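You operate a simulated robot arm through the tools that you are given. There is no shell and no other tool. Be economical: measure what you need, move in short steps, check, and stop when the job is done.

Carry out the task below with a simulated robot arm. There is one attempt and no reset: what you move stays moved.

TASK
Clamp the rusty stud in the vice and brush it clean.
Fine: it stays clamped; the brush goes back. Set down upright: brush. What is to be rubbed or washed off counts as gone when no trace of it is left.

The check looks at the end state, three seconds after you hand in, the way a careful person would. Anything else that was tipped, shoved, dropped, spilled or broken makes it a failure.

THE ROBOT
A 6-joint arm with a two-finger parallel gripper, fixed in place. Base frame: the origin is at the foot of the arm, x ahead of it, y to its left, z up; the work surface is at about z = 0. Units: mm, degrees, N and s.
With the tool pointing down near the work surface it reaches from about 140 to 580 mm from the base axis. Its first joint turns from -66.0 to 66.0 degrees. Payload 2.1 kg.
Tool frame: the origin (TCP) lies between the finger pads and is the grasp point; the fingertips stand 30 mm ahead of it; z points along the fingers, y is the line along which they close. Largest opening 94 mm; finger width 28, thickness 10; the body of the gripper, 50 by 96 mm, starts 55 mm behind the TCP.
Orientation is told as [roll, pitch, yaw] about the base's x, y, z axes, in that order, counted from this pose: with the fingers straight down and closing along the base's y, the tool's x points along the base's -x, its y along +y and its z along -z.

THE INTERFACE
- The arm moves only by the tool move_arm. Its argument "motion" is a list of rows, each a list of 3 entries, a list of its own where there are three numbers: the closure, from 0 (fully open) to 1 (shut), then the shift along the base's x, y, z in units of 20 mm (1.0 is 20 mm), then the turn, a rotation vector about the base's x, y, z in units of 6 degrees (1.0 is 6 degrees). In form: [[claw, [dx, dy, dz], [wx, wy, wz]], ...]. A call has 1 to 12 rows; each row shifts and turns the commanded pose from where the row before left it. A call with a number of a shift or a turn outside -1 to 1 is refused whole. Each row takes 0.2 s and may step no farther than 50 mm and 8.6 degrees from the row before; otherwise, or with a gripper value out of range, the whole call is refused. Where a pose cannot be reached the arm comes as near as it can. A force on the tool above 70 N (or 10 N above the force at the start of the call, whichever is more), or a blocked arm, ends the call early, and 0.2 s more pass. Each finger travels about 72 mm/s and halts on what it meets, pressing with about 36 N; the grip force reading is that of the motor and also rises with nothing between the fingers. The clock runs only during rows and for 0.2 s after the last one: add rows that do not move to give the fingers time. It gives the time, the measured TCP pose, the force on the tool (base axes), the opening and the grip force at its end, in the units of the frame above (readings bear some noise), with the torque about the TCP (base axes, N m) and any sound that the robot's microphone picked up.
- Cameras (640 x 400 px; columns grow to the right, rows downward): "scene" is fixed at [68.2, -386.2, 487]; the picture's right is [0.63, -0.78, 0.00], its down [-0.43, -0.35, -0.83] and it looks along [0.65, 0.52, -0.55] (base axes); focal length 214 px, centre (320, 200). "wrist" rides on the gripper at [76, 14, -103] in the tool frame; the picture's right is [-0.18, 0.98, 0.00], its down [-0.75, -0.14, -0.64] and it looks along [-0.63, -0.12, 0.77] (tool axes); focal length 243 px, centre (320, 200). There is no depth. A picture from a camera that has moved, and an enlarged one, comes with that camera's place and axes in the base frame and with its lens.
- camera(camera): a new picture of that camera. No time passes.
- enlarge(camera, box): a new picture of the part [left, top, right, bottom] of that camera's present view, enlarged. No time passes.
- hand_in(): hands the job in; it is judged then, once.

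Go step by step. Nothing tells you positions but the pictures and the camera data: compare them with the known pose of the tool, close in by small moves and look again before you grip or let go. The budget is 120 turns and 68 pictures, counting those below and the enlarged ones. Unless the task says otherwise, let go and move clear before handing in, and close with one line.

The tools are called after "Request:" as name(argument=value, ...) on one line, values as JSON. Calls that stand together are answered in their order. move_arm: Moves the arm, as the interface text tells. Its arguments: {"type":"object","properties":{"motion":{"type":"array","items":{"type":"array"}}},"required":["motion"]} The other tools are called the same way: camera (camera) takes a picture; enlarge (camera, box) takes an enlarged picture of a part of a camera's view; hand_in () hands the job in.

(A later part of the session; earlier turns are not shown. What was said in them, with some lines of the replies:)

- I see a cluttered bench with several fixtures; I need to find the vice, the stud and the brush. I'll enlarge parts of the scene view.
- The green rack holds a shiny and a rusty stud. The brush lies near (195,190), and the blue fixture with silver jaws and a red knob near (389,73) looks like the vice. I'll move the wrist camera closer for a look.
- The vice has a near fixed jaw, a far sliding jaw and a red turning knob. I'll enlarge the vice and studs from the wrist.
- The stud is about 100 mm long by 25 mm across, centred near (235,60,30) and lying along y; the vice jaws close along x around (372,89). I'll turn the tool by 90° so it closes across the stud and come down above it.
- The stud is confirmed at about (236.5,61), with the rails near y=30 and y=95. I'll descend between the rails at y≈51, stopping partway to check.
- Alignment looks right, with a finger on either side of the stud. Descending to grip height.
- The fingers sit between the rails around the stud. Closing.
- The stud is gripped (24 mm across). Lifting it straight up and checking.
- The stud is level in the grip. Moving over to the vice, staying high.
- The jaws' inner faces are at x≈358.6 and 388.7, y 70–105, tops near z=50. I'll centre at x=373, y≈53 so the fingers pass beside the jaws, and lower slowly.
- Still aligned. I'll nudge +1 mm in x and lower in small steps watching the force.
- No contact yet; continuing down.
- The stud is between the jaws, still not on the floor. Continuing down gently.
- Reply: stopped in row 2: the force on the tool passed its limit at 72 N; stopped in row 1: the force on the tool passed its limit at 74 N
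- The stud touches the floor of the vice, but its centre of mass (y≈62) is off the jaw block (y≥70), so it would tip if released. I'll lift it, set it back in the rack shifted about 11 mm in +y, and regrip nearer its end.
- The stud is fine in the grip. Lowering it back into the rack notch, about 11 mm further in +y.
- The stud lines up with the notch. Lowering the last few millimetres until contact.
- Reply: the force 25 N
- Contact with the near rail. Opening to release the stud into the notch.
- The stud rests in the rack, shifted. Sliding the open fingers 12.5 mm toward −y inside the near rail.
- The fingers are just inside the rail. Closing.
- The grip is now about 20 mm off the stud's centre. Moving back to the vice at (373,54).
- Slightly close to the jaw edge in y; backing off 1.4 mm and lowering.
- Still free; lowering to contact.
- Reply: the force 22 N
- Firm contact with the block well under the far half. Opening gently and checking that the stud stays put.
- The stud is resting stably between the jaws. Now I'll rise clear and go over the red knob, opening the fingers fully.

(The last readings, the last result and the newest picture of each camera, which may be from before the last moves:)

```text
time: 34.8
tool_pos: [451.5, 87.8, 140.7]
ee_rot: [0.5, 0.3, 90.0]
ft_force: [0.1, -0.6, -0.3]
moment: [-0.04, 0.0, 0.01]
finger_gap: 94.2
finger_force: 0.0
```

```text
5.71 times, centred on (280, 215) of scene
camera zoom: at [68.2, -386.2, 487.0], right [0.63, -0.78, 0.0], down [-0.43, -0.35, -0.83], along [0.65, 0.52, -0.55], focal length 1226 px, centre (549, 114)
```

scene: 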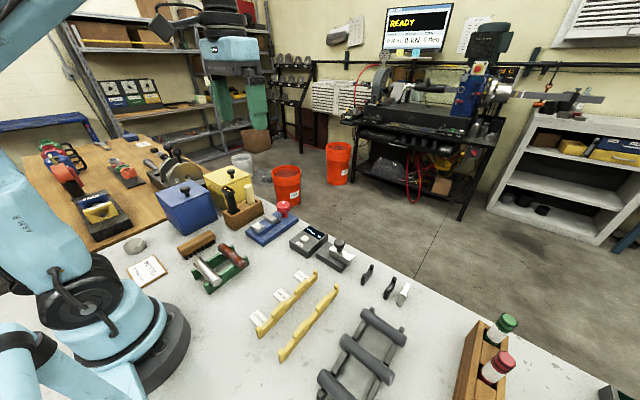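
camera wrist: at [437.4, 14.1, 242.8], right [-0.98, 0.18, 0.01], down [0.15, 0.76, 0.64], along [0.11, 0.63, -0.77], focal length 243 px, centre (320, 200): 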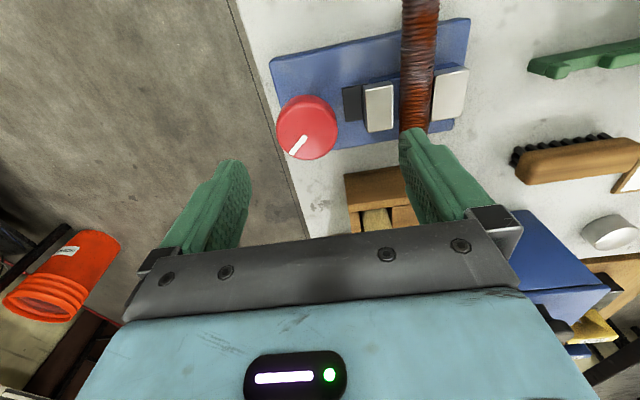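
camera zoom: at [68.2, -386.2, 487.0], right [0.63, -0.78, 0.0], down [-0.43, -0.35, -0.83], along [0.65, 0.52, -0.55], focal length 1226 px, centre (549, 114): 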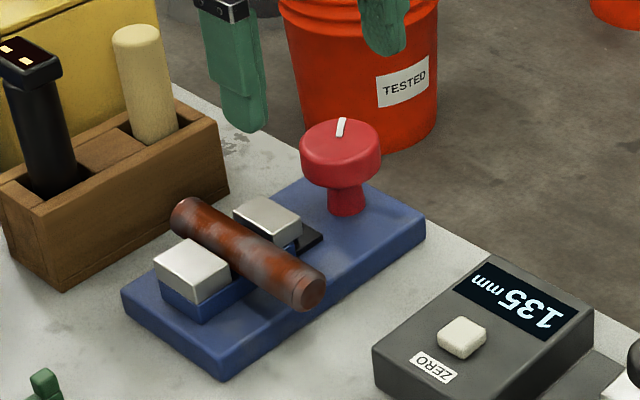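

The knob head is centred at about (457,85), top z≈74, diameter ≈45. I'll narrow the opening to 64 mm (to miss the far jaw) and lower around it.

Request:
move_arm(motion=[[0.32, [0.28, -0.14, -0.3], [0, 0, 0]], [0.32, [0, 0, -0.3], [0, 0, 0]], [0.32, [0, 0, -0.5], [0, 0, 0]], [0.32, [0, 0, -0.5], [0, 0, 0]], [0.32, [0, 0, -0.4], [0, 0, 0]]])

Request:
camera(camera="wrist")

```text
time: 36.0
tool_pos: [454.1, 84.3, 100.3]
ee_rot: [0.5, 0.3, 90.1]
ft_force: [0.3, -0.1, 0.4]
moment: [0.0, 0.0, 0.01]
finger_gap: 63.7
finger_force: 0.1
```

```text
26 pictures are left
camera wrist: at [442.3, 10.0, 201.9], right [-0.98, 0.18, 0.01], down [0.15, 0.76, 0.64], along [0.11, 0.63, -0.77], focal length 243 px, centre (320, 200)
```

wrist: 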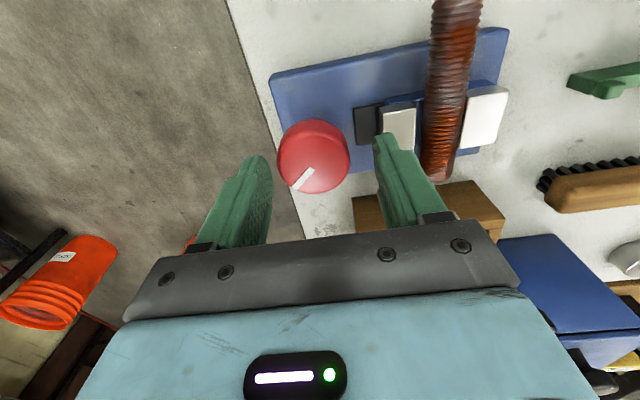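

The knob lies between the fingers. Lowering to grip height.

Request:
move_arm(motion=[[0.32, [0.1, -0.08, -0.4], [0, 0, 0]], [0.32, [0, 0, -0.4], [0, 0, 0]], [0.32, [0, 0, -0.4], [0, 0, 0]]])

Request:
camera(camera="wrist")

Request:
enlarge(camera="scene", box=[240, 170, 320, 240])

```text
time: 36.8
tool_pos: [456.3, 86.5, 75.7]
ee_rot: [0.5, 0.3, 90.0]
ft_force: [0.7, -0.2, 0.2]
moment: [0.02, 0.0, -0.03]
finger_gap: 64.2
finger_force: 0.1
```

```text
25 pictures are left
camera wrist: at [443.8, 9.3, 177.5], right [-0.98, 0.18, 0.01], down [0.15, 0.76, 0.64], along [0.11, 0.63, -0.77], focal length 243 px, centre (320, 200)
```

wrist: 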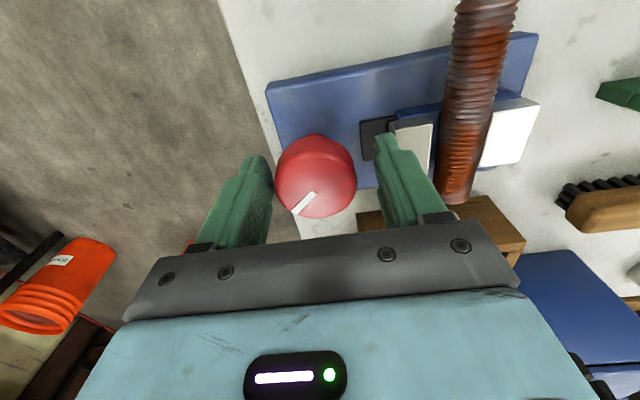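

```text
5.71 times, centred on (280, 205) of scene
camera zoom: at [68.2, -386.2, 487.0], right [0.63, -0.78, 0.0], down [-0.43, -0.35, -0.83], along [0.65, 0.52, -0.55], focal length 1226 px, centre (549, 171)
```

zoom: 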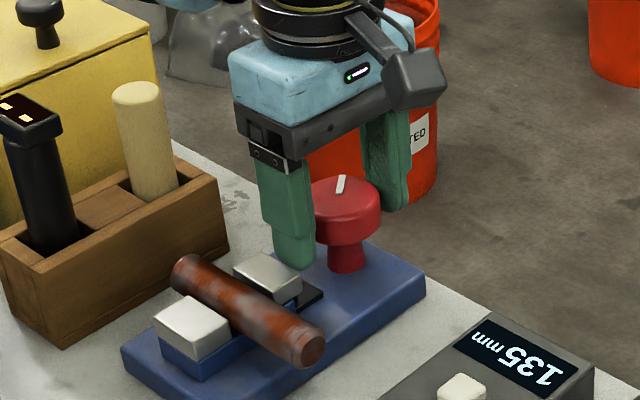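

Fingers straddle the knob head. Small y correction, then closing on it.

Request:
move_arm(motion=[[0.32, [0, -0.1, 0], [0, 0, 0]], [0.5, [0, 0, 0], [0, 0, 0]], [0.6, [0, 0, 0], [0, 0, 0]], [1, [0, 0, 0], [0, 0, 0]], [1, [0, 0, 0], [0, 0, 0]]])

```text
time: 38.0
tool_pos: [459.2, 82.0, 76.4]
ee_rot: [-0.2, 0.1, 89.9]
ft_force: [40.4, 3.2, -19.6]
moment: [-0.54, -0.06, -0.31]
finger_gap: 47.3
finger_force: 44.6
```

Gripped (47 mm), but there's 40 N sideways: the knob is a bit further in +x. I'll relax that by shifting.

Request:
move_arm(motion=[[1, [0.1, 0, 0], [0, 0, 0]], [1, [0, 0, 0], [0, 0, 0]]])

```text
time: 38.6
tool_pos: [460.4, 82.3, 74.3]
ee_rot: [0.0, 0.3, 90.1]
ft_force: [25.9, -2.3, -33.3]
moment: [-0.02, -0.49, -0.21]
finger_gap: 47.5
finger_force: 45.2
```

Request:
move_arm(motion=[[1, [0.1, 0, -0.08], [0, 0, 0]], [1, [0, 0, 0], [0, 0, 0]]])

```text
time: 39.2
tool_pos: [460.4, 81.9, 75.4]
ee_rot: [0.4, 0.2, 90.0]
ft_force: [7.2, -7.9, 19.1]
moment: [0.45, -0.67, -0.05]
finger_gap: 47.1
finger_force: 45.2
```

Forces are small now. Turning the knob clockwise (from above) a little to test.

Request:
move_arm(motion=[[1, [0, 0, 0.03], [0, 0, -0.5]], [1, [0, 0, 0], [0, 0, -0.5]], [1, [0, 0, 0], [0, 0, -1]], [1, [0, 0, 0], [0, 0, -1]]])

Request:
enlarge(camera="scene", box=[240, 180, 320, 250])

```text
time: 40.2
tool_pos: [458.7, 83.5, 74.1]
ee_rot: [1.0, 0.4, 72.1]
ft_force: [-27.7, -8.5, 38.7]
moment: [0.19, 0.81, 0.16]
finger_gap: 47.5
finger_force: 45.7
```

```text
5.71 times, centred on (280, 215) of scene
camera zoom: at [68.0, -386.2, 487.0], right [0.63, -0.78, 0.0], down [-0.43, -0.35, -0.83], along [0.65, 0.52, -0.55], focal length 1226 px, centre (549, 114)
```

zoom: 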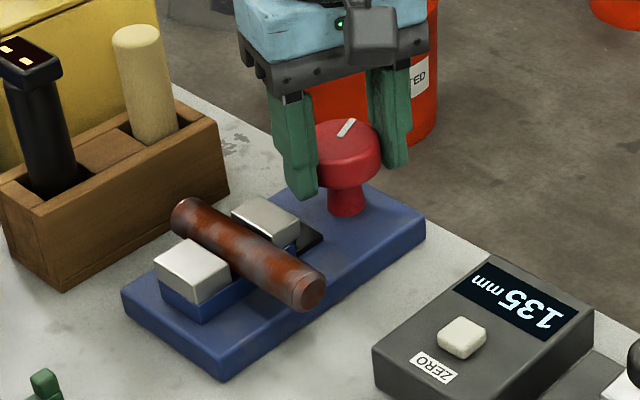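

The mark turned and the far jaw moved slightly toward the stud, so clockwise closes. I'll relieve side forces and keep turning.

Request:
move_arm(motion=[[1, [-0.1, -0.03, 0.06], [0, 0, 0]], [1, [0, 0, 0], [0, 0, -1]], [1, [0, 0, 0], [0, 0, -1]], [1, [0, 0, 0], [0, 0, -1]]])

```text
time: 41.2
tool_pos: [456.3, 83.9, 76.6]
ee_rot: [1.1, 0.5, 54.0]
ft_force: [-34.2, 10.8, -39.1]
moment: [0.15, 0.51, 0.28]
finger_gap: 47.4
finger_force: 45.4
```

Request:
move_arm(motion=[[1, [-0.1, 0.05, -0.05], [0, 0, 0]], [1, [0, 0, 0], [0, 0, 0]]])

```text
time: 41.8
tool_pos: [454.9, 84.4, 74.7]
ee_rot: [0.9, 0.3, 54.0]
ft_force: [-19.5, 15.8, -32.9]
moment: [-0.59, 0.91, 0.19]
finger_gap: 47.0
finger_force: 45.3
```

Request:
move_arm(motion=[[1, [-0.08, 0.06, -0.06], [0, 0, 0]], [1, [0, 0, 0], [0, 0, 0]]])

```text
time: 42.4
tool_pos: [455.7, 83.5, 75.9]
ee_rot: [0.4, 0.2, 54.0]
ft_force: [-9.1, 8.8, 13.0]
moment: [0.41, 1.03, 0.08]
finger_gap: 47.2
finger_force: 44.7
```

Request:
move_arm(motion=[[1, [-0.04, 0.03, 0.01], [0, 0, -1]], [1, [-0.04, 0.03, 0], [0, 0, -1]], [1, [-0.04, 0.03, 0], [0, 0, -1]], [1, [0, 0, 0], [0, 0, 0]]])

Request:
enlarge(camera="scene", box=[240, 180, 320, 250])

```text
time: 43.4
tool_pos: [452.2, 86.1, 74.0]
ee_rot: [0.3, 0.1, 35.8]
ft_force: [2.7, 0.6, 42.0]
moment: [0.24, -0.38, -0.04]
finger_gap: 47.3
finger_force: 44.8
```

```text
5.71 times, centred on (280, 215) of scene
camera zoom: at [68.0, -386.2, 487.0], right [0.63, -0.78, 0.0], down [-0.43, -0.35, -0.83], along [0.65, 0.52, -0.55], focal length 1226 px, centre (549, 114)
```

zoom: 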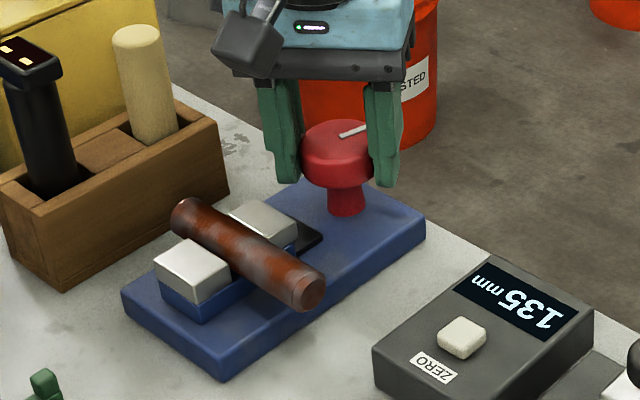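

The jaw is closing on the stud. Continuing to turn, watching the torque.

Request:
move_arm(motion=[[1, [-0.01, 0.03, 0.05], [0, 0, -1]], [1, [-0.02, 0.03, 0], [0, 0, -1]], [1, [-0.02, 0.03, 0], [0, 0, -1]], [1, [0, 0, 0], [0, 0, 0]]])

```text
time: 44.4
tool_pos: [452.7, 86.9, 75.0]
ee_rot: [0.4, 0.0, 17.9]
ft_force: [23.5, -1.0, -12.3]
moment: [-0.47, 0.11, -0.06]
finger_gap: 47.0
finger_force: 44.7
```

Request:
move_arm(motion=[[1, [0.08, 0, 0], [0, 0, -1]], [1, [0.01, 0.02, 0], [0, 0, -1]], [1, [0.01, 0.02, 0], [0, 0, -1]], [1, [0, 0, 0], [0, 0, 0]]])

```text
time: 45.4
tool_pos: [451.5, 89.6, 74.3]
ee_rot: [0.7, 0.3, 0.1]
ft_force: [-0.5, 6.9, 2.0]
moment: [0.12, -0.13, 0.06]
finger_gap: 47.0
finger_force: 44.7
```

Request:
move_arm(motion=[[1, [0.02, 0.02, 0], [0, 0, -1]], [1, [0.02, 0.02, 0], [0, 0, -1]], [1, [0.02, 0.02, 0], [0, 0, -1]], [1, [0, 0, 0], [0, 0, 0]]])

Request:
enlarge(camera="scene", box=[240, 180, 320, 250])

```text
time: 46.4
tool_pos: [452.9, 92.2, 75.9]
ee_rot: [0.6, 0.8, -18.0]
ft_force: [-25.8, 17.2, -10.8]
moment: [0.37, 0.25, 0.25]
finger_gap: 47.4
finger_force: 45.1
```

```text
5.71 times, centred on (280, 215) of scene
camera zoom: at [68.2, -386.2, 487.0], right [0.63, -0.78, 0.0], down [-0.43, -0.35, -0.83], along [0.65, 0.52, -0.55], focal length 1226 px, centre (549, 114)
```

zoom: 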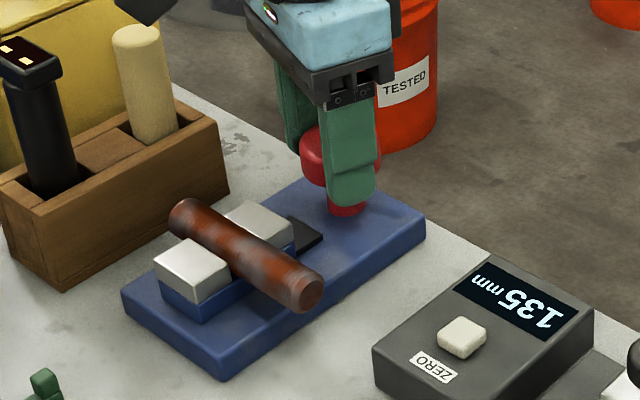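

The far jaw is nearly on the stud. Continuing.

Request:
move_arm(motion=[[1, [-0.05, 0.02, 0], [0, 0, -1]], [1, [0.01, 0.01, 0], [0, 0, -1]], [1, [0.01, 0.01, 0], [0, 0, -1]], [1, [0, 0, 0], [0, 0, 0]]])

```text
time: 47.4
tool_pos: [454.3, 92.3, 75.6]
ee_rot: [1.0, 0.2, -35.9]
ft_force: [13.2, 27.8, 4.3]
moment: [0.67, -0.46, 0.95]
finger_gap: 47.4
finger_force: 45.1
```

The torque about z has risen to 0.95 N m: the jaw is starting to clamp. A bit more.

Request:
move_arm(motion=[[1, [0.04, 0.05, 0], [0, 0, -0.7]], [1, [0.01, 0.01, 0], [0, 0, -0.7]], [1, [0, 0, 0], [0, 0, 0]]])

Request:
enlarge(camera="scene", box=[240, 180, 320, 250])

```text
time: 48.2
tool_pos: [454.9, 95.8, 75.0]
ee_rot: [0.7, 0.5, -44.3]
ft_force: [8.7, 25.6, 11.1]
moment: [0.76, -0.2, 1.19]
finger_gap: 46.9
finger_force: 44.6
```

```text
5.71 times, centred on (280, 215) of scene
camera zoom: at [68.1, -386.2, 487.0], right [0.63, -0.78, 0.0], down [-0.43, -0.35, -0.83], along [0.65, 0.52, -0.55], focal length 1226 px, centre (549, 114)
```

zoom: 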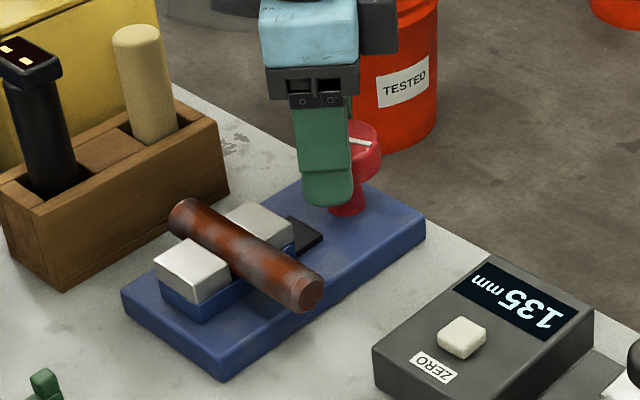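

Torque rose to 1.2 N m, so it's nearly tight. One more small turn to check it holds.

Request:
move_arm(motion=[[1, [0, 0, 0], [0, 0, -1]], [1, [0, 0, 0], [0, 0, -0.5]], [1, [0, 0, 0], [0, 0, 0]]])

```text
time: 49.0
tool_pos: [454.3, 94.1, 74.7]
ee_rot: [0.9, 0.4, -53.3]
ft_force: [15.0, 27.9, -0.8]
moment: [0.68, -0.27, 1.1]
finger_gap: 47.5
finger_force: 45.1
```

The torque has saturated with the fingers slipping, so the vice is tight. Releasing the knob, rising, and turning back to yaw 0.

Request:
move_arm(motion=[[0.6, [0, 0, 0], [0, 0, 0]], [0.35, [0, 0, 0], [0, 0, 0]], [0.32, [0, 0, 0], [0, 0, 0]], [0.32, [0, 0, 0.5], [0, 0, 0]], [0.32, [0, 0, 1], [0, 0, 0]], [0.32, [0, 0, 1], [0, 0, 0]], [0.32, [0, 0, 1], [0, 0, 1]], [0.32, [0, 0, 1], [0, 0, 1]], [0.32, [-0.5, 0, 1], [0, 0, 1]], [0.32, [-1, 0, 0], [0, 0, 1]], [0.32, [-1, 0, 0], [0, 0, 1]], [0.32, [-1, 0, 0], [0, 0, 1]]])

Request:
move_arm(motion=[[0.32, [-1, 0.2, 0], [0, 0, 1]], [0.32, [-1, 0.2, 0], [0, 0, 1]], [0.32, [-1, 0.3, 0], [0, 0, 0.9]], [0.32, [-1, 0.4, 0], [0, 0, 0]], [0.32, [-1, 0.4, 0], [0, 0, 0]], [0.3, [-1, 0.4, 0], [0, 0, 0]], [0.3, [-1, 0.4, 0], [0, 0, 0]], [0.3, [-1, 0.4, 0], [0, 0, 0]], [0.3, [-1, 0.4, 0], [0, 0, 0]], [0.3, [0, 0.5, 0], [0, 0, 0]], [0.3, [0, 0.5, 0], [0, 0, 0]], [0.3, [0, 0, 0], [0, 0, 0]]])

Request:
camera(camera="wrist")

Request:
enlarge(camera="scene", box=[160, 200, 300, 290])

```text
time: 51.6
tool_pos: [384.7, 89.0, 187.7]
ee_rot: [0.6, 0.2, -17.1]
ft_force: [0.9, 0.0, -0.5]
moment: [-0.01, -0.02, -0.02]
finger_gap: 63.9
finger_force: 0.1
```

```text
time: 54.2
tool_pos: [205.0, 173.6, 185.2]
ee_rot: [0.4, 0.3, -0.1]
ft_force: [0.1, 0.3, -0.7]
moment: [0.01, -0.01, 0.02]
finger_gap: 65.8
finger_force: 0.0
```

```text
19 pictures are left
camera wrist: at [130.5, 188.3, 287.8], right [0.18, 0.98, 0.01], down [0.76, -0.15, 0.64], along [0.63, -0.11, -0.77], focal length 243 px, centre (320, 200)
```

wrist: 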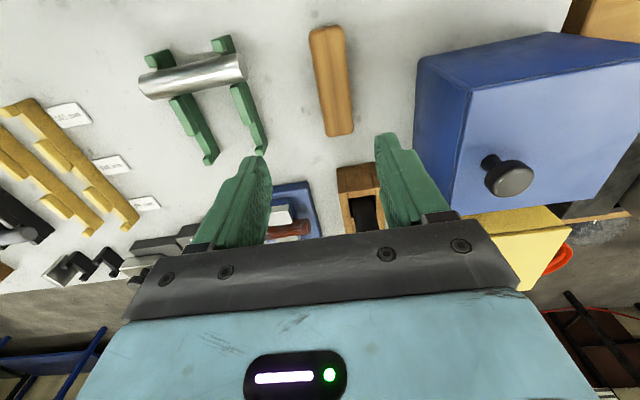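

```text
4.44 times, centred on (230, 245) of scene
camera zoom: at [68.2, -386.2, 487.0], right [0.63, -0.78, 0.0], down [-0.43, -0.35, -0.83], along [0.65, 0.52, -0.55], focal length 953 px, centre (720, 0)
```

zoom: 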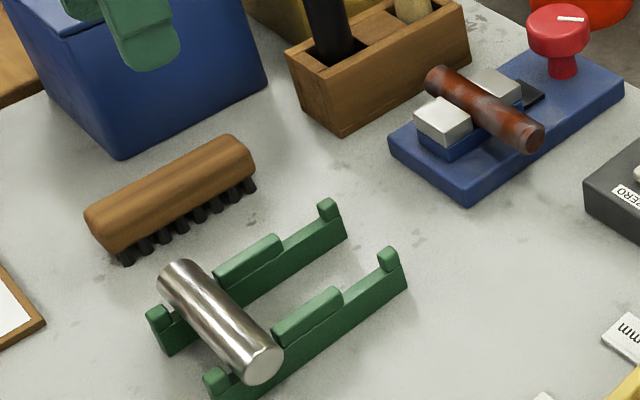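

The stud sits level and clamped. The brush is centred at about (197,190), top near z=40, lying along x. Moving above it and descending.

Request:
move_arm(motion=[[0.3, [-0.2, 0.4, -0.5], [0, 0, 0]], [0.3, [-0.2, 0.45, -0.9], [0, 0, 0]], [0.3, [0, 0, -0.9], [0, 0, 0]], [0.3, [0, 0, -0.9], [0, 0, 0]], [0.3, [0, 0, -0.9], [0, 0, 0]], [0.3, [0, 0, -0.9], [0, 0, 0]], [0.3, [0, 0, 0], [0, 0, 0]]])

Request:
camera(camera="wrist")

```text
time: 55.8
tool_pos: [197.6, 190.6, 84.7]
ee_rot: [0.5, 0.2, -0.1]
ft_force: [0.0, 0.0, 0.5]
moment: [-0.01, 0.0, 0.02]
finger_gap: 65.8
finger_force: 0.1
```

```text
17 pictures are left
camera wrist: at [122.7, 205.4, 186.6], right [0.18, 0.98, 0.01], down [0.76, -0.15, 0.64], along [0.63, -0.11, -0.77], focal length 243 px, centre (320, 200)
```

wrist: 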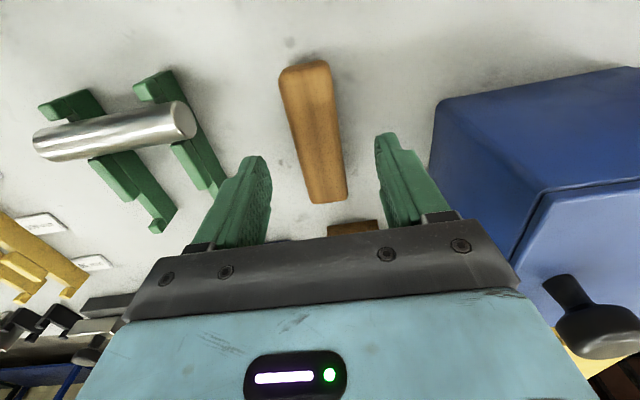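

Well aligned. Lowering to z≈45 and closing on the block.

Request:
move_arm(motion=[[0.3, [0, 0.05, -0.7], [0, 0, 0]], [0.3, [0, 0, -0.7], [0, 0, 0]], [0.3, [0, 0, -0.6], [0, 0, 0]], [0.45, [0, 0, 0], [0, 0, 0]], [0.6, [0, 0, 0], [0, 0, 0]], [1, [0, 0, 0], [0, 0, 0]], [1, [0, 0, 0], [0, 0, 0]]])

Request:
move_arm(motion=[[1, [0, 0, 0.3], [0, 0, 0]], [1, [0, 0, 0.7], [0, 0, 0]], [1, [0, 0, 1], [0, 0, 0]], [1, [0, 0, 1], [0, 0, 0]]])

Request:
enlarge(camera="scene", box=[150, 160, 290, 270])

```text
time: 57.4
tool_pos: [198.5, 190.7, 44.4]
ee_rot: [0.5, 0.3, 0.1]
ft_force: [0.0, 0.6, -0.2]
moment: [-0.03, 0.02, -0.05]
finger_gap: 30.7
finger_force: 36.3
```

```text
time: 58.4
tool_pos: [196.3, 192.3, 104.7]
ee_rot: [0.6, 0.2, 0.0]
ft_force: [0.2, -0.9, -0.4]
moment: [-0.02, 0.01, -0.02]
finger_gap: 30.9
finger_force: 35.4
```

```text
3.64 times, centred on (220, 215) of scene
camera zoom: at [68.2, -386.2, 487.0], right [0.63, -0.78, 0.0], down [-0.43, -0.35, -0.83], along [0.65, 0.52, -0.55], focal length 780 px, centre (684, 146)
```

zoom: 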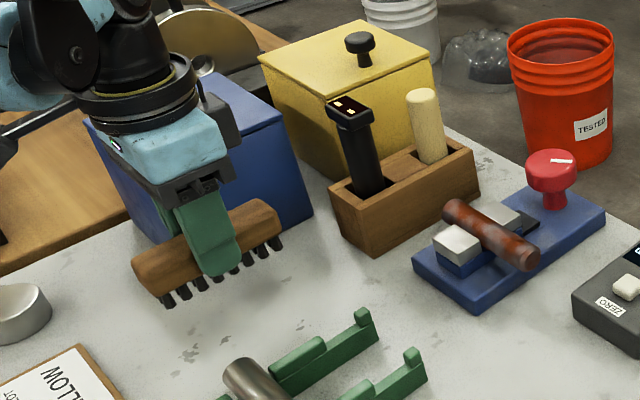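

The brush is held straight with bristles down (tips ≈44 mm below TCP). Carrying it over the stud.

Request:
move_arm(motion=[[1, [0, -0.5, 0.7], [0, 0, 0]], [1, [0, -0.9, 0.7], [0, 0, 0]], [1, [0.5, -0.9, 0.3], [0, 0, 0]], [1, [0.9, -0.9, 0], [0, 0, 0]], [1, [0.9, -0.9, 0], [0, 0, 0]], [1, [0.9, -0.7, 0], [0, 0, 0]], [1, [0.9, -0.6, 0], [0, 0, 0]], [1, [0.9, -0.5, 0], [0, 0, 0]], [1, [0.9, 0, 0], [0, 0, 0]], [1, [0.9, 0, 0], [0, 0, 0]], [1, [0.9, 0, 0], [0, 0, 0]], [1, [0.9, 0, 0], [0, 0, 0]]])

Request:
move_arm(motion=[[1, [0, 0, -0.5], [0, 0, 0]], [1, [0, 0, -0.3], [0, 0, 0]], [1, [0, 0, 0], [0, 0, 0]]])

Request:
enlarge(camera="scene", box=[230, 170, 330, 250])

```text
time: 61.0
tool_pos: [370.0, 74.0, 138.9]
ee_rot: [0.5, 0.2, 0.0]
ft_force: [-0.7, -0.1, -0.7]
moment: [-0.01, -0.02, 0.01]
finger_gap: 31.0
finger_force: 36.0
```

```text
time: 61.8
tool_pos: [370.2, 75.6, 120.8]
ee_rot: [0.6, 0.1, 0.0]
ft_force: [-0.2, 0.2, -1.1]
moment: [-0.01, 0.01, -0.02]
finger_gap: 31.0
finger_force: 36.1
```

```text
5.00 times, centred on (280, 210) of scene
camera zoom: at [68.2, -386.2, 487.0], right [0.63, -0.78, 0.0], down [-0.43, -0.35, -0.83], along [0.65, 0.52, -0.55], focal length 1072 px, centre (520, 150)
```

zoom: 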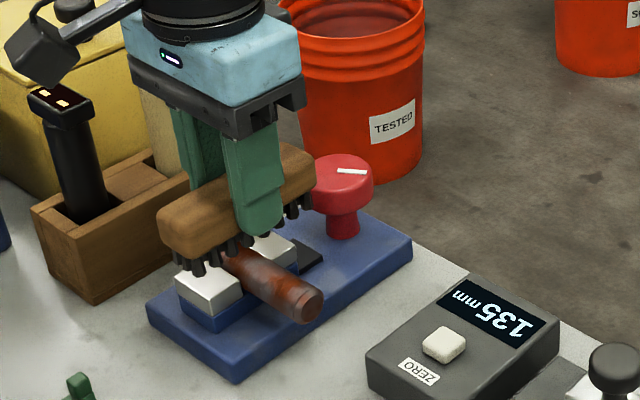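

Brush is over the stud with clearance to the knob. Lowering until the bristles touch.

Request:
move_arm(motion=[[1, [0, 0, -0.4], [0, 0, 0]], [1, [0, 0, -0.3], [0, 0, 0]], [1, [0, 0, -0.1], [0, 0, 0]], [1, [0, 0, 0], [0, 0, 0]]])

Request:
move_arm(motion=[[1, [0, 0, -0.1], [0, 0, 0]], [1, [0, 0, -0.05], [0, 0, 0]], [1, [0, 0, 0], [0, 0, 0]]])

```text
time: 62.8
tool_pos: [370.9, 74.3, 107.7]
ee_rot: [0.5, 0.2, -0.1]
ft_force: [1.4, 0.7, -1.1]
moment: [0.01, 0.03, 0.0]
finger_gap: 31.0
finger_force: 35.9
```

```text
time: 63.6
tool_pos: [370.6, 74.0, 104.6]
ee_rot: [0.6, 0.2, 0.0]
ft_force: [-0.3, -0.7, -1.3]
moment: [0.02, -0.01, 0.01]
finger_gap: 31.1
finger_force: 36.1
```

Request:
move_arm(motion=[[1, [0, 0, -0.1], [0, 0, 0]], [1, [0, 0, -0.05], [0, 0, 0]], [1, [0, 0, 0], [0, 0, 0]]])

Request:
move_arm(motion=[[1, [0, 0, -0.05], [0, 0, 0]], [1, [0, 0, -0.05], [0, 0, 0]], [1, [0, 0, 0], [0, 0, 0]]])

```text
time: 64.4
tool_pos: [369.8, 75.0, 102.8]
ee_rot: [0.6, 0.3, 0.1]
ft_force: [-7.4, 2.5, 69.4]
moment: [0.01, 0.2, -0.02]
finger_gap: 31.0
finger_force: 36.1
```

```text
time: 64.7
tool_pos: [369.7, 74.1, 102.8]
ee_rot: [0.5, 0.3, 0.0]
ft_force: [-2.0, -0.3, 25.0]
moment: [-0.11, 0.07, 0.0]
finger_gap: 31.0
finger_force: 35.9
stopped in row 1: the force on the tool passed its limit at 84 N (the readings are from after the stop); the commanded pose is now the measured one
```

Contact at about 25 N (TCP z≈102.8). Stroking along the stud toward −y and back, then toward +y.

Request:
move_arm(motion=[[1, [0, -0.4, 0], [0, 0, 0]], [1, [0, -0.4, 0], [0, 0, 0]], [1, [0, -0.4, 0], [0, 0, 0]], [1, [0, -0.4, 0], [0, 0, 0]], [1, [0, -0.4, 0], [0, 0, 0]], [1, [0, 0.4, 0], [0, 0, 0]], [1, [0, 0.4, 0], [0, 0, 0]], [1, [0, 0.4, 0], [0, 0, 0]], [1, [0, 0.4, 0], [0, 0, 0]], [1, [0, 0.4, 0], [0, 0, 0]]])

Request:
move_arm(motion=[[1, [0, 0.4, 0], [0, 0, 0]], [1, [0, 0.4, 0], [0, 0, 0]], [1, [0, 0.4, 0], [0, 0, 0]], [1, [0, 0.4, 0], [0, 0, 0]], [1, [0, 0.4, 0], [0, 0, 0]], [1, [0, -0.4, 0], [0, 0, 0]], [1, [0, -0.4, 0], [0, 0, 0]], [1, [0, -0.4, 0], [0, 0, 0]], [1, [0, -0.4, 0], [0, 0, 0]], [1, [0, -0.4, 0], [0, 0, 0]]])

Request:
enlarge(camera="scene", box=[230, 170, 330, 250])

```text
time: 66.9
tool_pos: [370.5, 73.2, 103.8]
ee_rot: [0.3, 0.3, -0.2]
ft_force: [0.8, -12.5, 31.6]
moment: [-0.66, 0.0, 0.0]
finger_gap: 31.1
finger_force: 35.9
```

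```text
time: 69.0
tool_pos: [370.5, 84.0, 102.5]
ee_rot: [0.9, 0.4, 0.1]
ft_force: [-1.1, 0.9, 19.4]
moment: [-0.19, 0.04, -0.01]
finger_gap: 31.1
finger_force: 36.4
stopped in row 10: the force on the tool passed its limit at 72 N (the readings are from after the stop); the commanded pose is now the measured one
```

```text
5.00 times, centred on (280, 210) of scene
camera zoom: at [68.1, -386.2, 487.0], right [0.63, -0.78, 0.0], down [-0.43, -0.35, -0.83], along [0.65, 0.52, -0.55], focal length 1072 px, centre (520, 150)
```

zoom: 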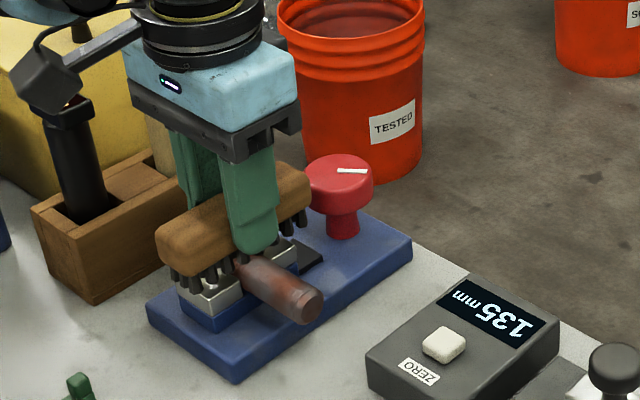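

The rust is fading. Continuing with more strokes at slightly lower pressure.

Request:
move_arm(motion=[[1, [0, -0.5, 0.02], [0, 0, 0]], [1, [0, -0.7, 0], [0, 0, 0]], [1, [0, -0.7, 0], [0, 0, 0]], [1, [0, -0.7, 0], [0, 0, 0]], [1, [0, 0.7, 0], [0, 0, 0]], [1, [0, 0.7, 0], [0, 0, 0]], [1, [0, 0.7, 0], [0, 0, 0]], [1, [0, 0.7, 0], [0, 0, 0]], [1, [0, 0.7, 0], [0, 0, 0]], [1, [0, 0.7, 0], [0, 0, 0]]])

Request:
move_arm(motion=[[1, [0, -0.7, 0], [0, 0, 0]], [1, [0, -0.7, 0], [0, 0, 0]], [1, [0, -0.7, 0], [0, 0, 0]], [1, [0, -0.7, 0], [0, 0, 0]], [1, [0, -0.7, 0], [0, 0, 0]], [1, [0, -0.7, 0], [0, 0, 0]], [1, [0, 0.7, 0], [0, 0, 0]], [1, [0, 0.7, 0], [0, 0, 0]], [1, [0, 0.7, 0], [0, 0, 0]], [1, [0, 0.7, 0], [0, 0, 0]], [1, [0, 0.7, 0], [0, 0, 0]], [1, [0, 0.7, 0], [0, 0, 0]]])

```text
time: 71.2
tool_pos: [371.7, 114.9, 101.9]
ee_rot: [0.8, 0.2, 0.2]
ft_force: [-1.1, -12.7, 32.9]
moment: [-1.02, -0.05, 0.02]
finger_gap: 30.9
finger_force: 36.0
```

```text
time: 73.8
tool_pos: [371.5, 115.9, 102.5]
ee_rot: [0.9, 0.4, 0.1]
ft_force: [0.5, -7.4, 18.4]
moment: [-0.57, -0.02, 0.01]
finger_gap: 31.2
finger_force: 36.5
```

Two more sets of strokes, then a look.

Request:
move_arm(motion=[[1, [0, -0.7, 0], [0, 0, 0]], [1, [0, -0.7, 0], [0, 0, 0]], [1, [0, -0.7, 0], [0, 0, 0]], [1, [0, -0.7, 0], [0, 0, 0]], [1, [0, -0.7, 0], [0, 0, 0]], [1, [0, -0.7, 0], [0, 0, 0]], [1, [0, 0.7, 0], [0, 0, 0]], [1, [0, 0.7, 0], [0, 0, 0]], [1, [0, 0.7, 0], [0, 0, 0]], [1, [0, 0.7, 0], [0, 0, 0]], [1, [0, 0.7, 0], [0, 0, 0]], [1, [0, 0.7, 0], [0, 0, 0]]])

Request:
enlarge(camera="scene", box=[230, 170, 330, 250])

```text
time: 76.4
tool_pos: [371.6, 115.6, 102.3]
ee_rot: [0.6, 0.3, 0.1]
ft_force: [-0.4, -14.8, 45.1]
moment: [-1.28, 0.02, 0.0]
finger_gap: 31.0
finger_force: 36.2
```

```text
5.00 times, centred on (280, 210) of scene
camera zoom: at [68.0, -386.3, 487.0], right [0.63, -0.78, 0.0], down [-0.43, -0.35, -0.83], along [0.65, 0.52, -0.55], focal length 1072 px, centre (520, 150)
```

zoom: 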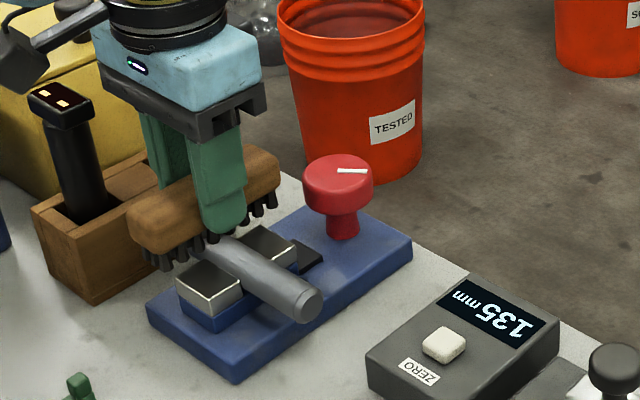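

The stud looks grey and clean. One more pass for certainty, then lift and inspect.

Request:
move_arm(motion=[[1, [0, -0.7, 0], [0, 0, 0]], [1, [0, -0.7, 0], [0, 0, 0]], [1, [0, -0.7, 0], [0, 0, 0]], [1, [0, -0.7, 0], [0, 0, 0]], [1, [0, -0.7, 0], [0, 0, 0]], [1, [0, -0.7, 0], [0, 0, 0]], [1, [0, 0.7, 0], [0, 0, 0]], [1, [0, 0.7, 0], [0, 0, 0]], [1, [0, 0.7, 0], [0, 0, 0]], [1, [0, 0.7, 0], [0, 0, 0]], [1, [0, 0.7, 0], [0, 0, 0]], [1, [0, 0.7, 0], [0, 0, 0]]])

Request:
move_arm(motion=[[1, [0, 0, 0.5], [0, 0, 0]], [1, [0, 0, 0.8], [0, 0, 0]], [1, [0, 0, 0.7], [0, 0, 0]], [1, [-0.9, 0, 0], [0, 0, 0]], [1, [-0.9, 0, 0], [0, 0, 0]], [1, [-0.9, 0, 0], [0, 0, 0]], [1, [-0.9, 0, 0], [0, 0, 0]], [1, [0, 0, 0], [0, 0, 0]]])

Request:
enlarge(camera="scene", box=[230, 180, 330, 260])

Request:
camera(camera="wrist")

```text
time: 79.0
tool_pos: [370.0, 113.9, 101.7]
ee_rot: [0.6, 0.3, 0.0]
ft_force: [-1.2, -20.8, 58.8]
moment: [-1.59, -0.06, -0.04]
finger_gap: 31.1
finger_force: 36.1
```

```text
time: 80.8
tool_pos: [296.3, 116.4, 143.5]
ee_rot: [0.9, 0.4, 0.1]
ft_force: [0.2, -0.1, -1.3]
moment: [-0.01, 0.02, 0.01]
finger_gap: 30.9
finger_force: 36.2
```

```text
5.00 times, centred on (280, 220) of scene
camera zoom: at [68.2, -386.2, 487.0], right [0.63, -0.78, 0.0], down [-0.43, -0.35, -0.83], along [0.65, 0.52, -0.55], focal length 1072 px, centre (520, 100)
```

zoom: 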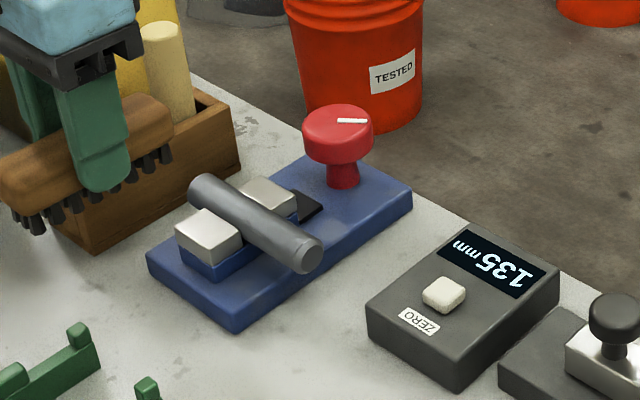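

```text
11 pictures are left
camera wrist: at [221.6, 129.6, 244.7], right [0.18, 0.98, 0.01], down [0.76, -0.15, 0.64], along [0.63, -0.1, -0.77], focal length 243 px, centre (320, 200)
```

wrist: 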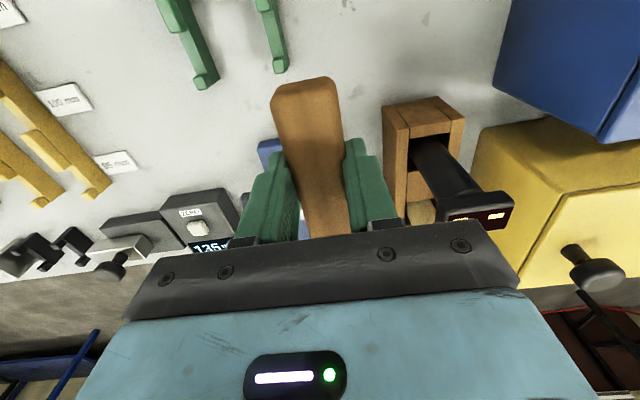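

The stud appears clean and still clamped. One closer look for leftover rust.

Request:
enlarge(camera="scene", box=[262, 208, 302, 240])

```text
12.50 times, centred on (282, 224) of scene
camera zoom: at [68.2, -386.2, 487.0], right [0.63, -0.78, 0.0], down [-0.43, -0.35, -0.83], along [0.65, 0.52, -0.55], focal length 2681 px, centre (795, -100)
```

zoom: 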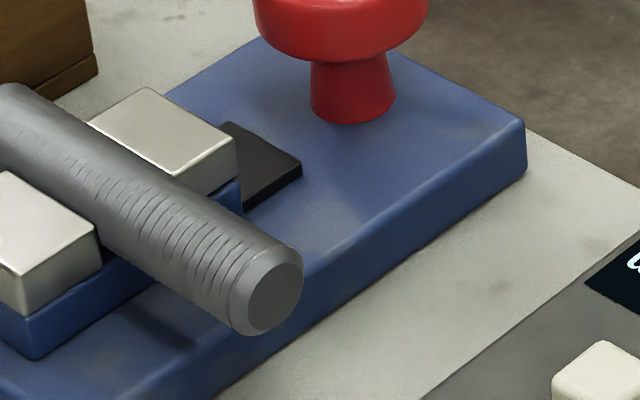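

No rust remains. Returning the brush to where it lay, around (197.5,191.5).

Request:
move_arm(motion=[[1, [-0.9, 0.2, 0], [0, 0, 0]], [1, [-0.9, 0.4, 0], [0, 0, 0]], [1, [-0.9, 0.6, 0], [0, 0, 0]], [1, [-0.9, 0.8, 0], [0, 0, 0]], [1, [-0.9, 0.9, -0.4], [0, 0, 0]], [1, [-0.42, 0.87, -0.6], [0, 0, 0]], [1, [0, 0, -0.8], [0, 0, 0]], [1, [0, 0, -0.8], [0, 0, 0]], [1, [0, 0, -0.8], [0, 0, 0]], [1, [0, 0, -0.6], [0, 0, 0]], [1, [0, 0, 0], [0, 0, 0]]])

Request:
enlarge(camera="scene", box=[150, 200, 270, 300])

```text
time: 83.2
tool_pos: [200.4, 193.2, 61.6]
ee_rot: [0.9, 0.5, 0.2]
ft_force: [-0.3, -0.9, -1.0]
moment: [0.02, 0.01, -0.01]
finger_gap: 30.8
finger_force: 35.9
```

```text
4.00 times, centred on (210, 250) of scene
camera zoom: at [68.2, -386.2, 487.0], right [0.63, -0.78, 0.0], down [-0.43, -0.35, -0.83], along [0.65, 0.52, -0.55], focal length 858 px, centre (760, 0)
```

zoom: 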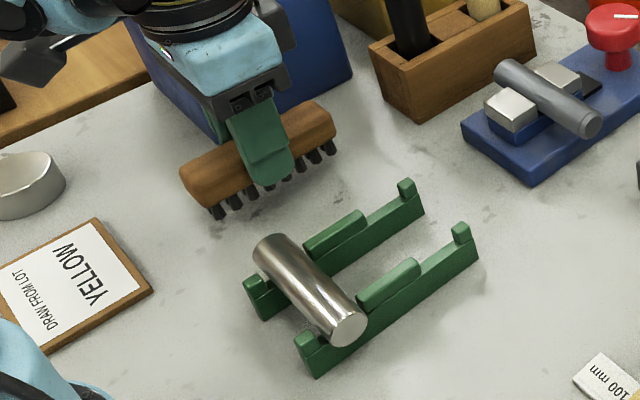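

Small correction, then lowering until the bristles touch the bench.

Request:
move_arm(motion=[[1, [-0.1, -0.06, -0.4], [0, 0, 0]], [1, [0, 0, -0.25], [0, 0, 0]], [1, [0, 0, -0.1], [0, 0, 0]], [1, [0, 0, 0], [0, 0, 0]]])

Request:
move_arm(motion=[[1, [0, 0, -0.04], [0, 0, 0]], [1, [0, 0, 0], [0, 0, 0]]])

```text
time: 84.2
tool_pos: [197.4, 191.5, 47.0]
ee_rot: [0.8, 0.4, 0.1]
ft_force: [0.1, -0.5, -0.4]
moment: [0.02, -0.04, -0.03]
finger_gap: 30.9
finger_force: 36.1
```

```text
time: 84.8
tool_pos: [198.1, 192.0, 46.7]
ee_rot: [0.8, 0.5, 0.1]
ft_force: [-0.2, 0.7, -0.6]
moment: [0.02, 0.03, -0.03]
finger_gap: 31.1
finger_force: 36.1
```

Request:
move_arm(motion=[[1, [0, 0, -0.05], [0, 0, 0]], [1, [0, 0, 0], [0, 0, 0]]])

Request:
move_arm(motion=[[1, [0, 0, -0.04], [0, 0, 0]], [1, [0, 0, 0], [0, 0, 0]]])

```text
time: 85.4
tool_pos: [197.9, 190.7, 46.4]
ee_rot: [0.9, 0.3, 0.1]
ft_force: [-0.9, 0.2, 8.0]
moment: [-0.12, -0.33, 0.02]
finger_gap: 31.2
finger_force: 36.3
```

```text
time: 86.0
tool_pos: [197.9, 190.2, 45.8]
ee_rot: [0.9, 0.4, 0.2]
ft_force: [-3.3, 2.1, 45.3]
moment: [-0.49, -0.69, 0.04]
finger_gap: 30.9
finger_force: 36.3
```

The bristles are on the bench. Releasing slowly and rising clear.

Request:
move_arm(motion=[[1, [0, 0, 0.03], [0, 0, 0]], [0.64, [0, 0, 0], [0, 0, 0]], [0.58, [0, 0, 0], [0, 0, 0]], [0.45, [0, 0, 0], [0, 0, 0]], [0.3, [0, 0, 0], [0, 0, 0]], [0.3, [0, 0, 0.4], [0, 0, 0]], [0.3, [0, 0, 1], [0, 0, 0]], [0.3, [0, 0, 1], [0, 0, 0]], [0.3, [0, 0, 1], [0, 0, 0]], [0.3, [0, 0, 1], [0, 0, 0]], [0.3, [0, 0, 1], [0, 0, 0]], [0.3, [0, 0, 1], [0, 0, 0]]])

Request:
camera(camera="scene")

Request:
enlarge(camera="scene", box=[150, 190, 310, 300])

```text
time: 88.6
tool_pos: [196.9, 191.2, 175.2]
ee_rot: [0.8, 0.3, 0.2]
ft_force: [-0.8, 1.0, -0.3]
moment: [0.01, -0.02, -0.01]
finger_gap: 65.7
finger_force: 0.1
```

```text
8 pictures are left
```

scene: 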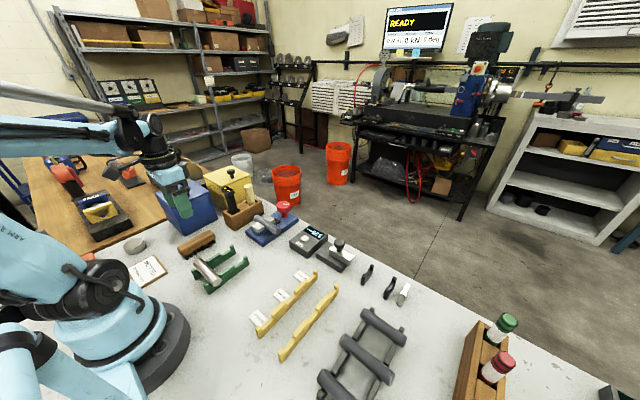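

```text
3.64 times, centred on (230, 245) of scene
camera zoom: at [68.2, -386.2, 487.0], right [0.63, -0.78, 0.0], down [-0.43, -0.35, -0.83], along [0.65, 0.52, -0.55], focal length 780 px, centre (647, 36)
```

zoom: 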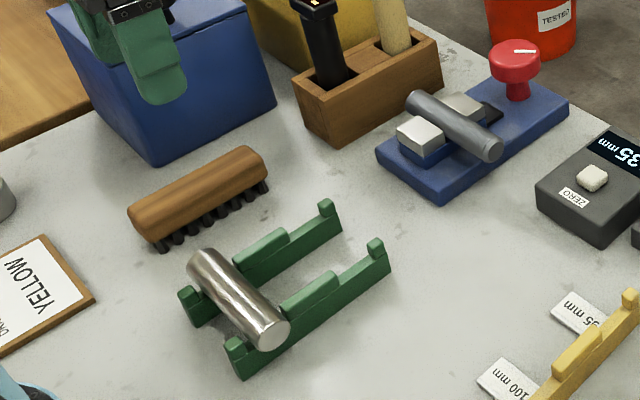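

The brush is back upright in its place, the stud is clean and clamped, and nothing else has moved. Handing in.

Request:
hand_in()

```text
The job is handed in.
```

The stud is clamped in the vice and shows no rust in the camera views (its underside and the parts between the jaws aren't visible), and the brush is back upright in its place.
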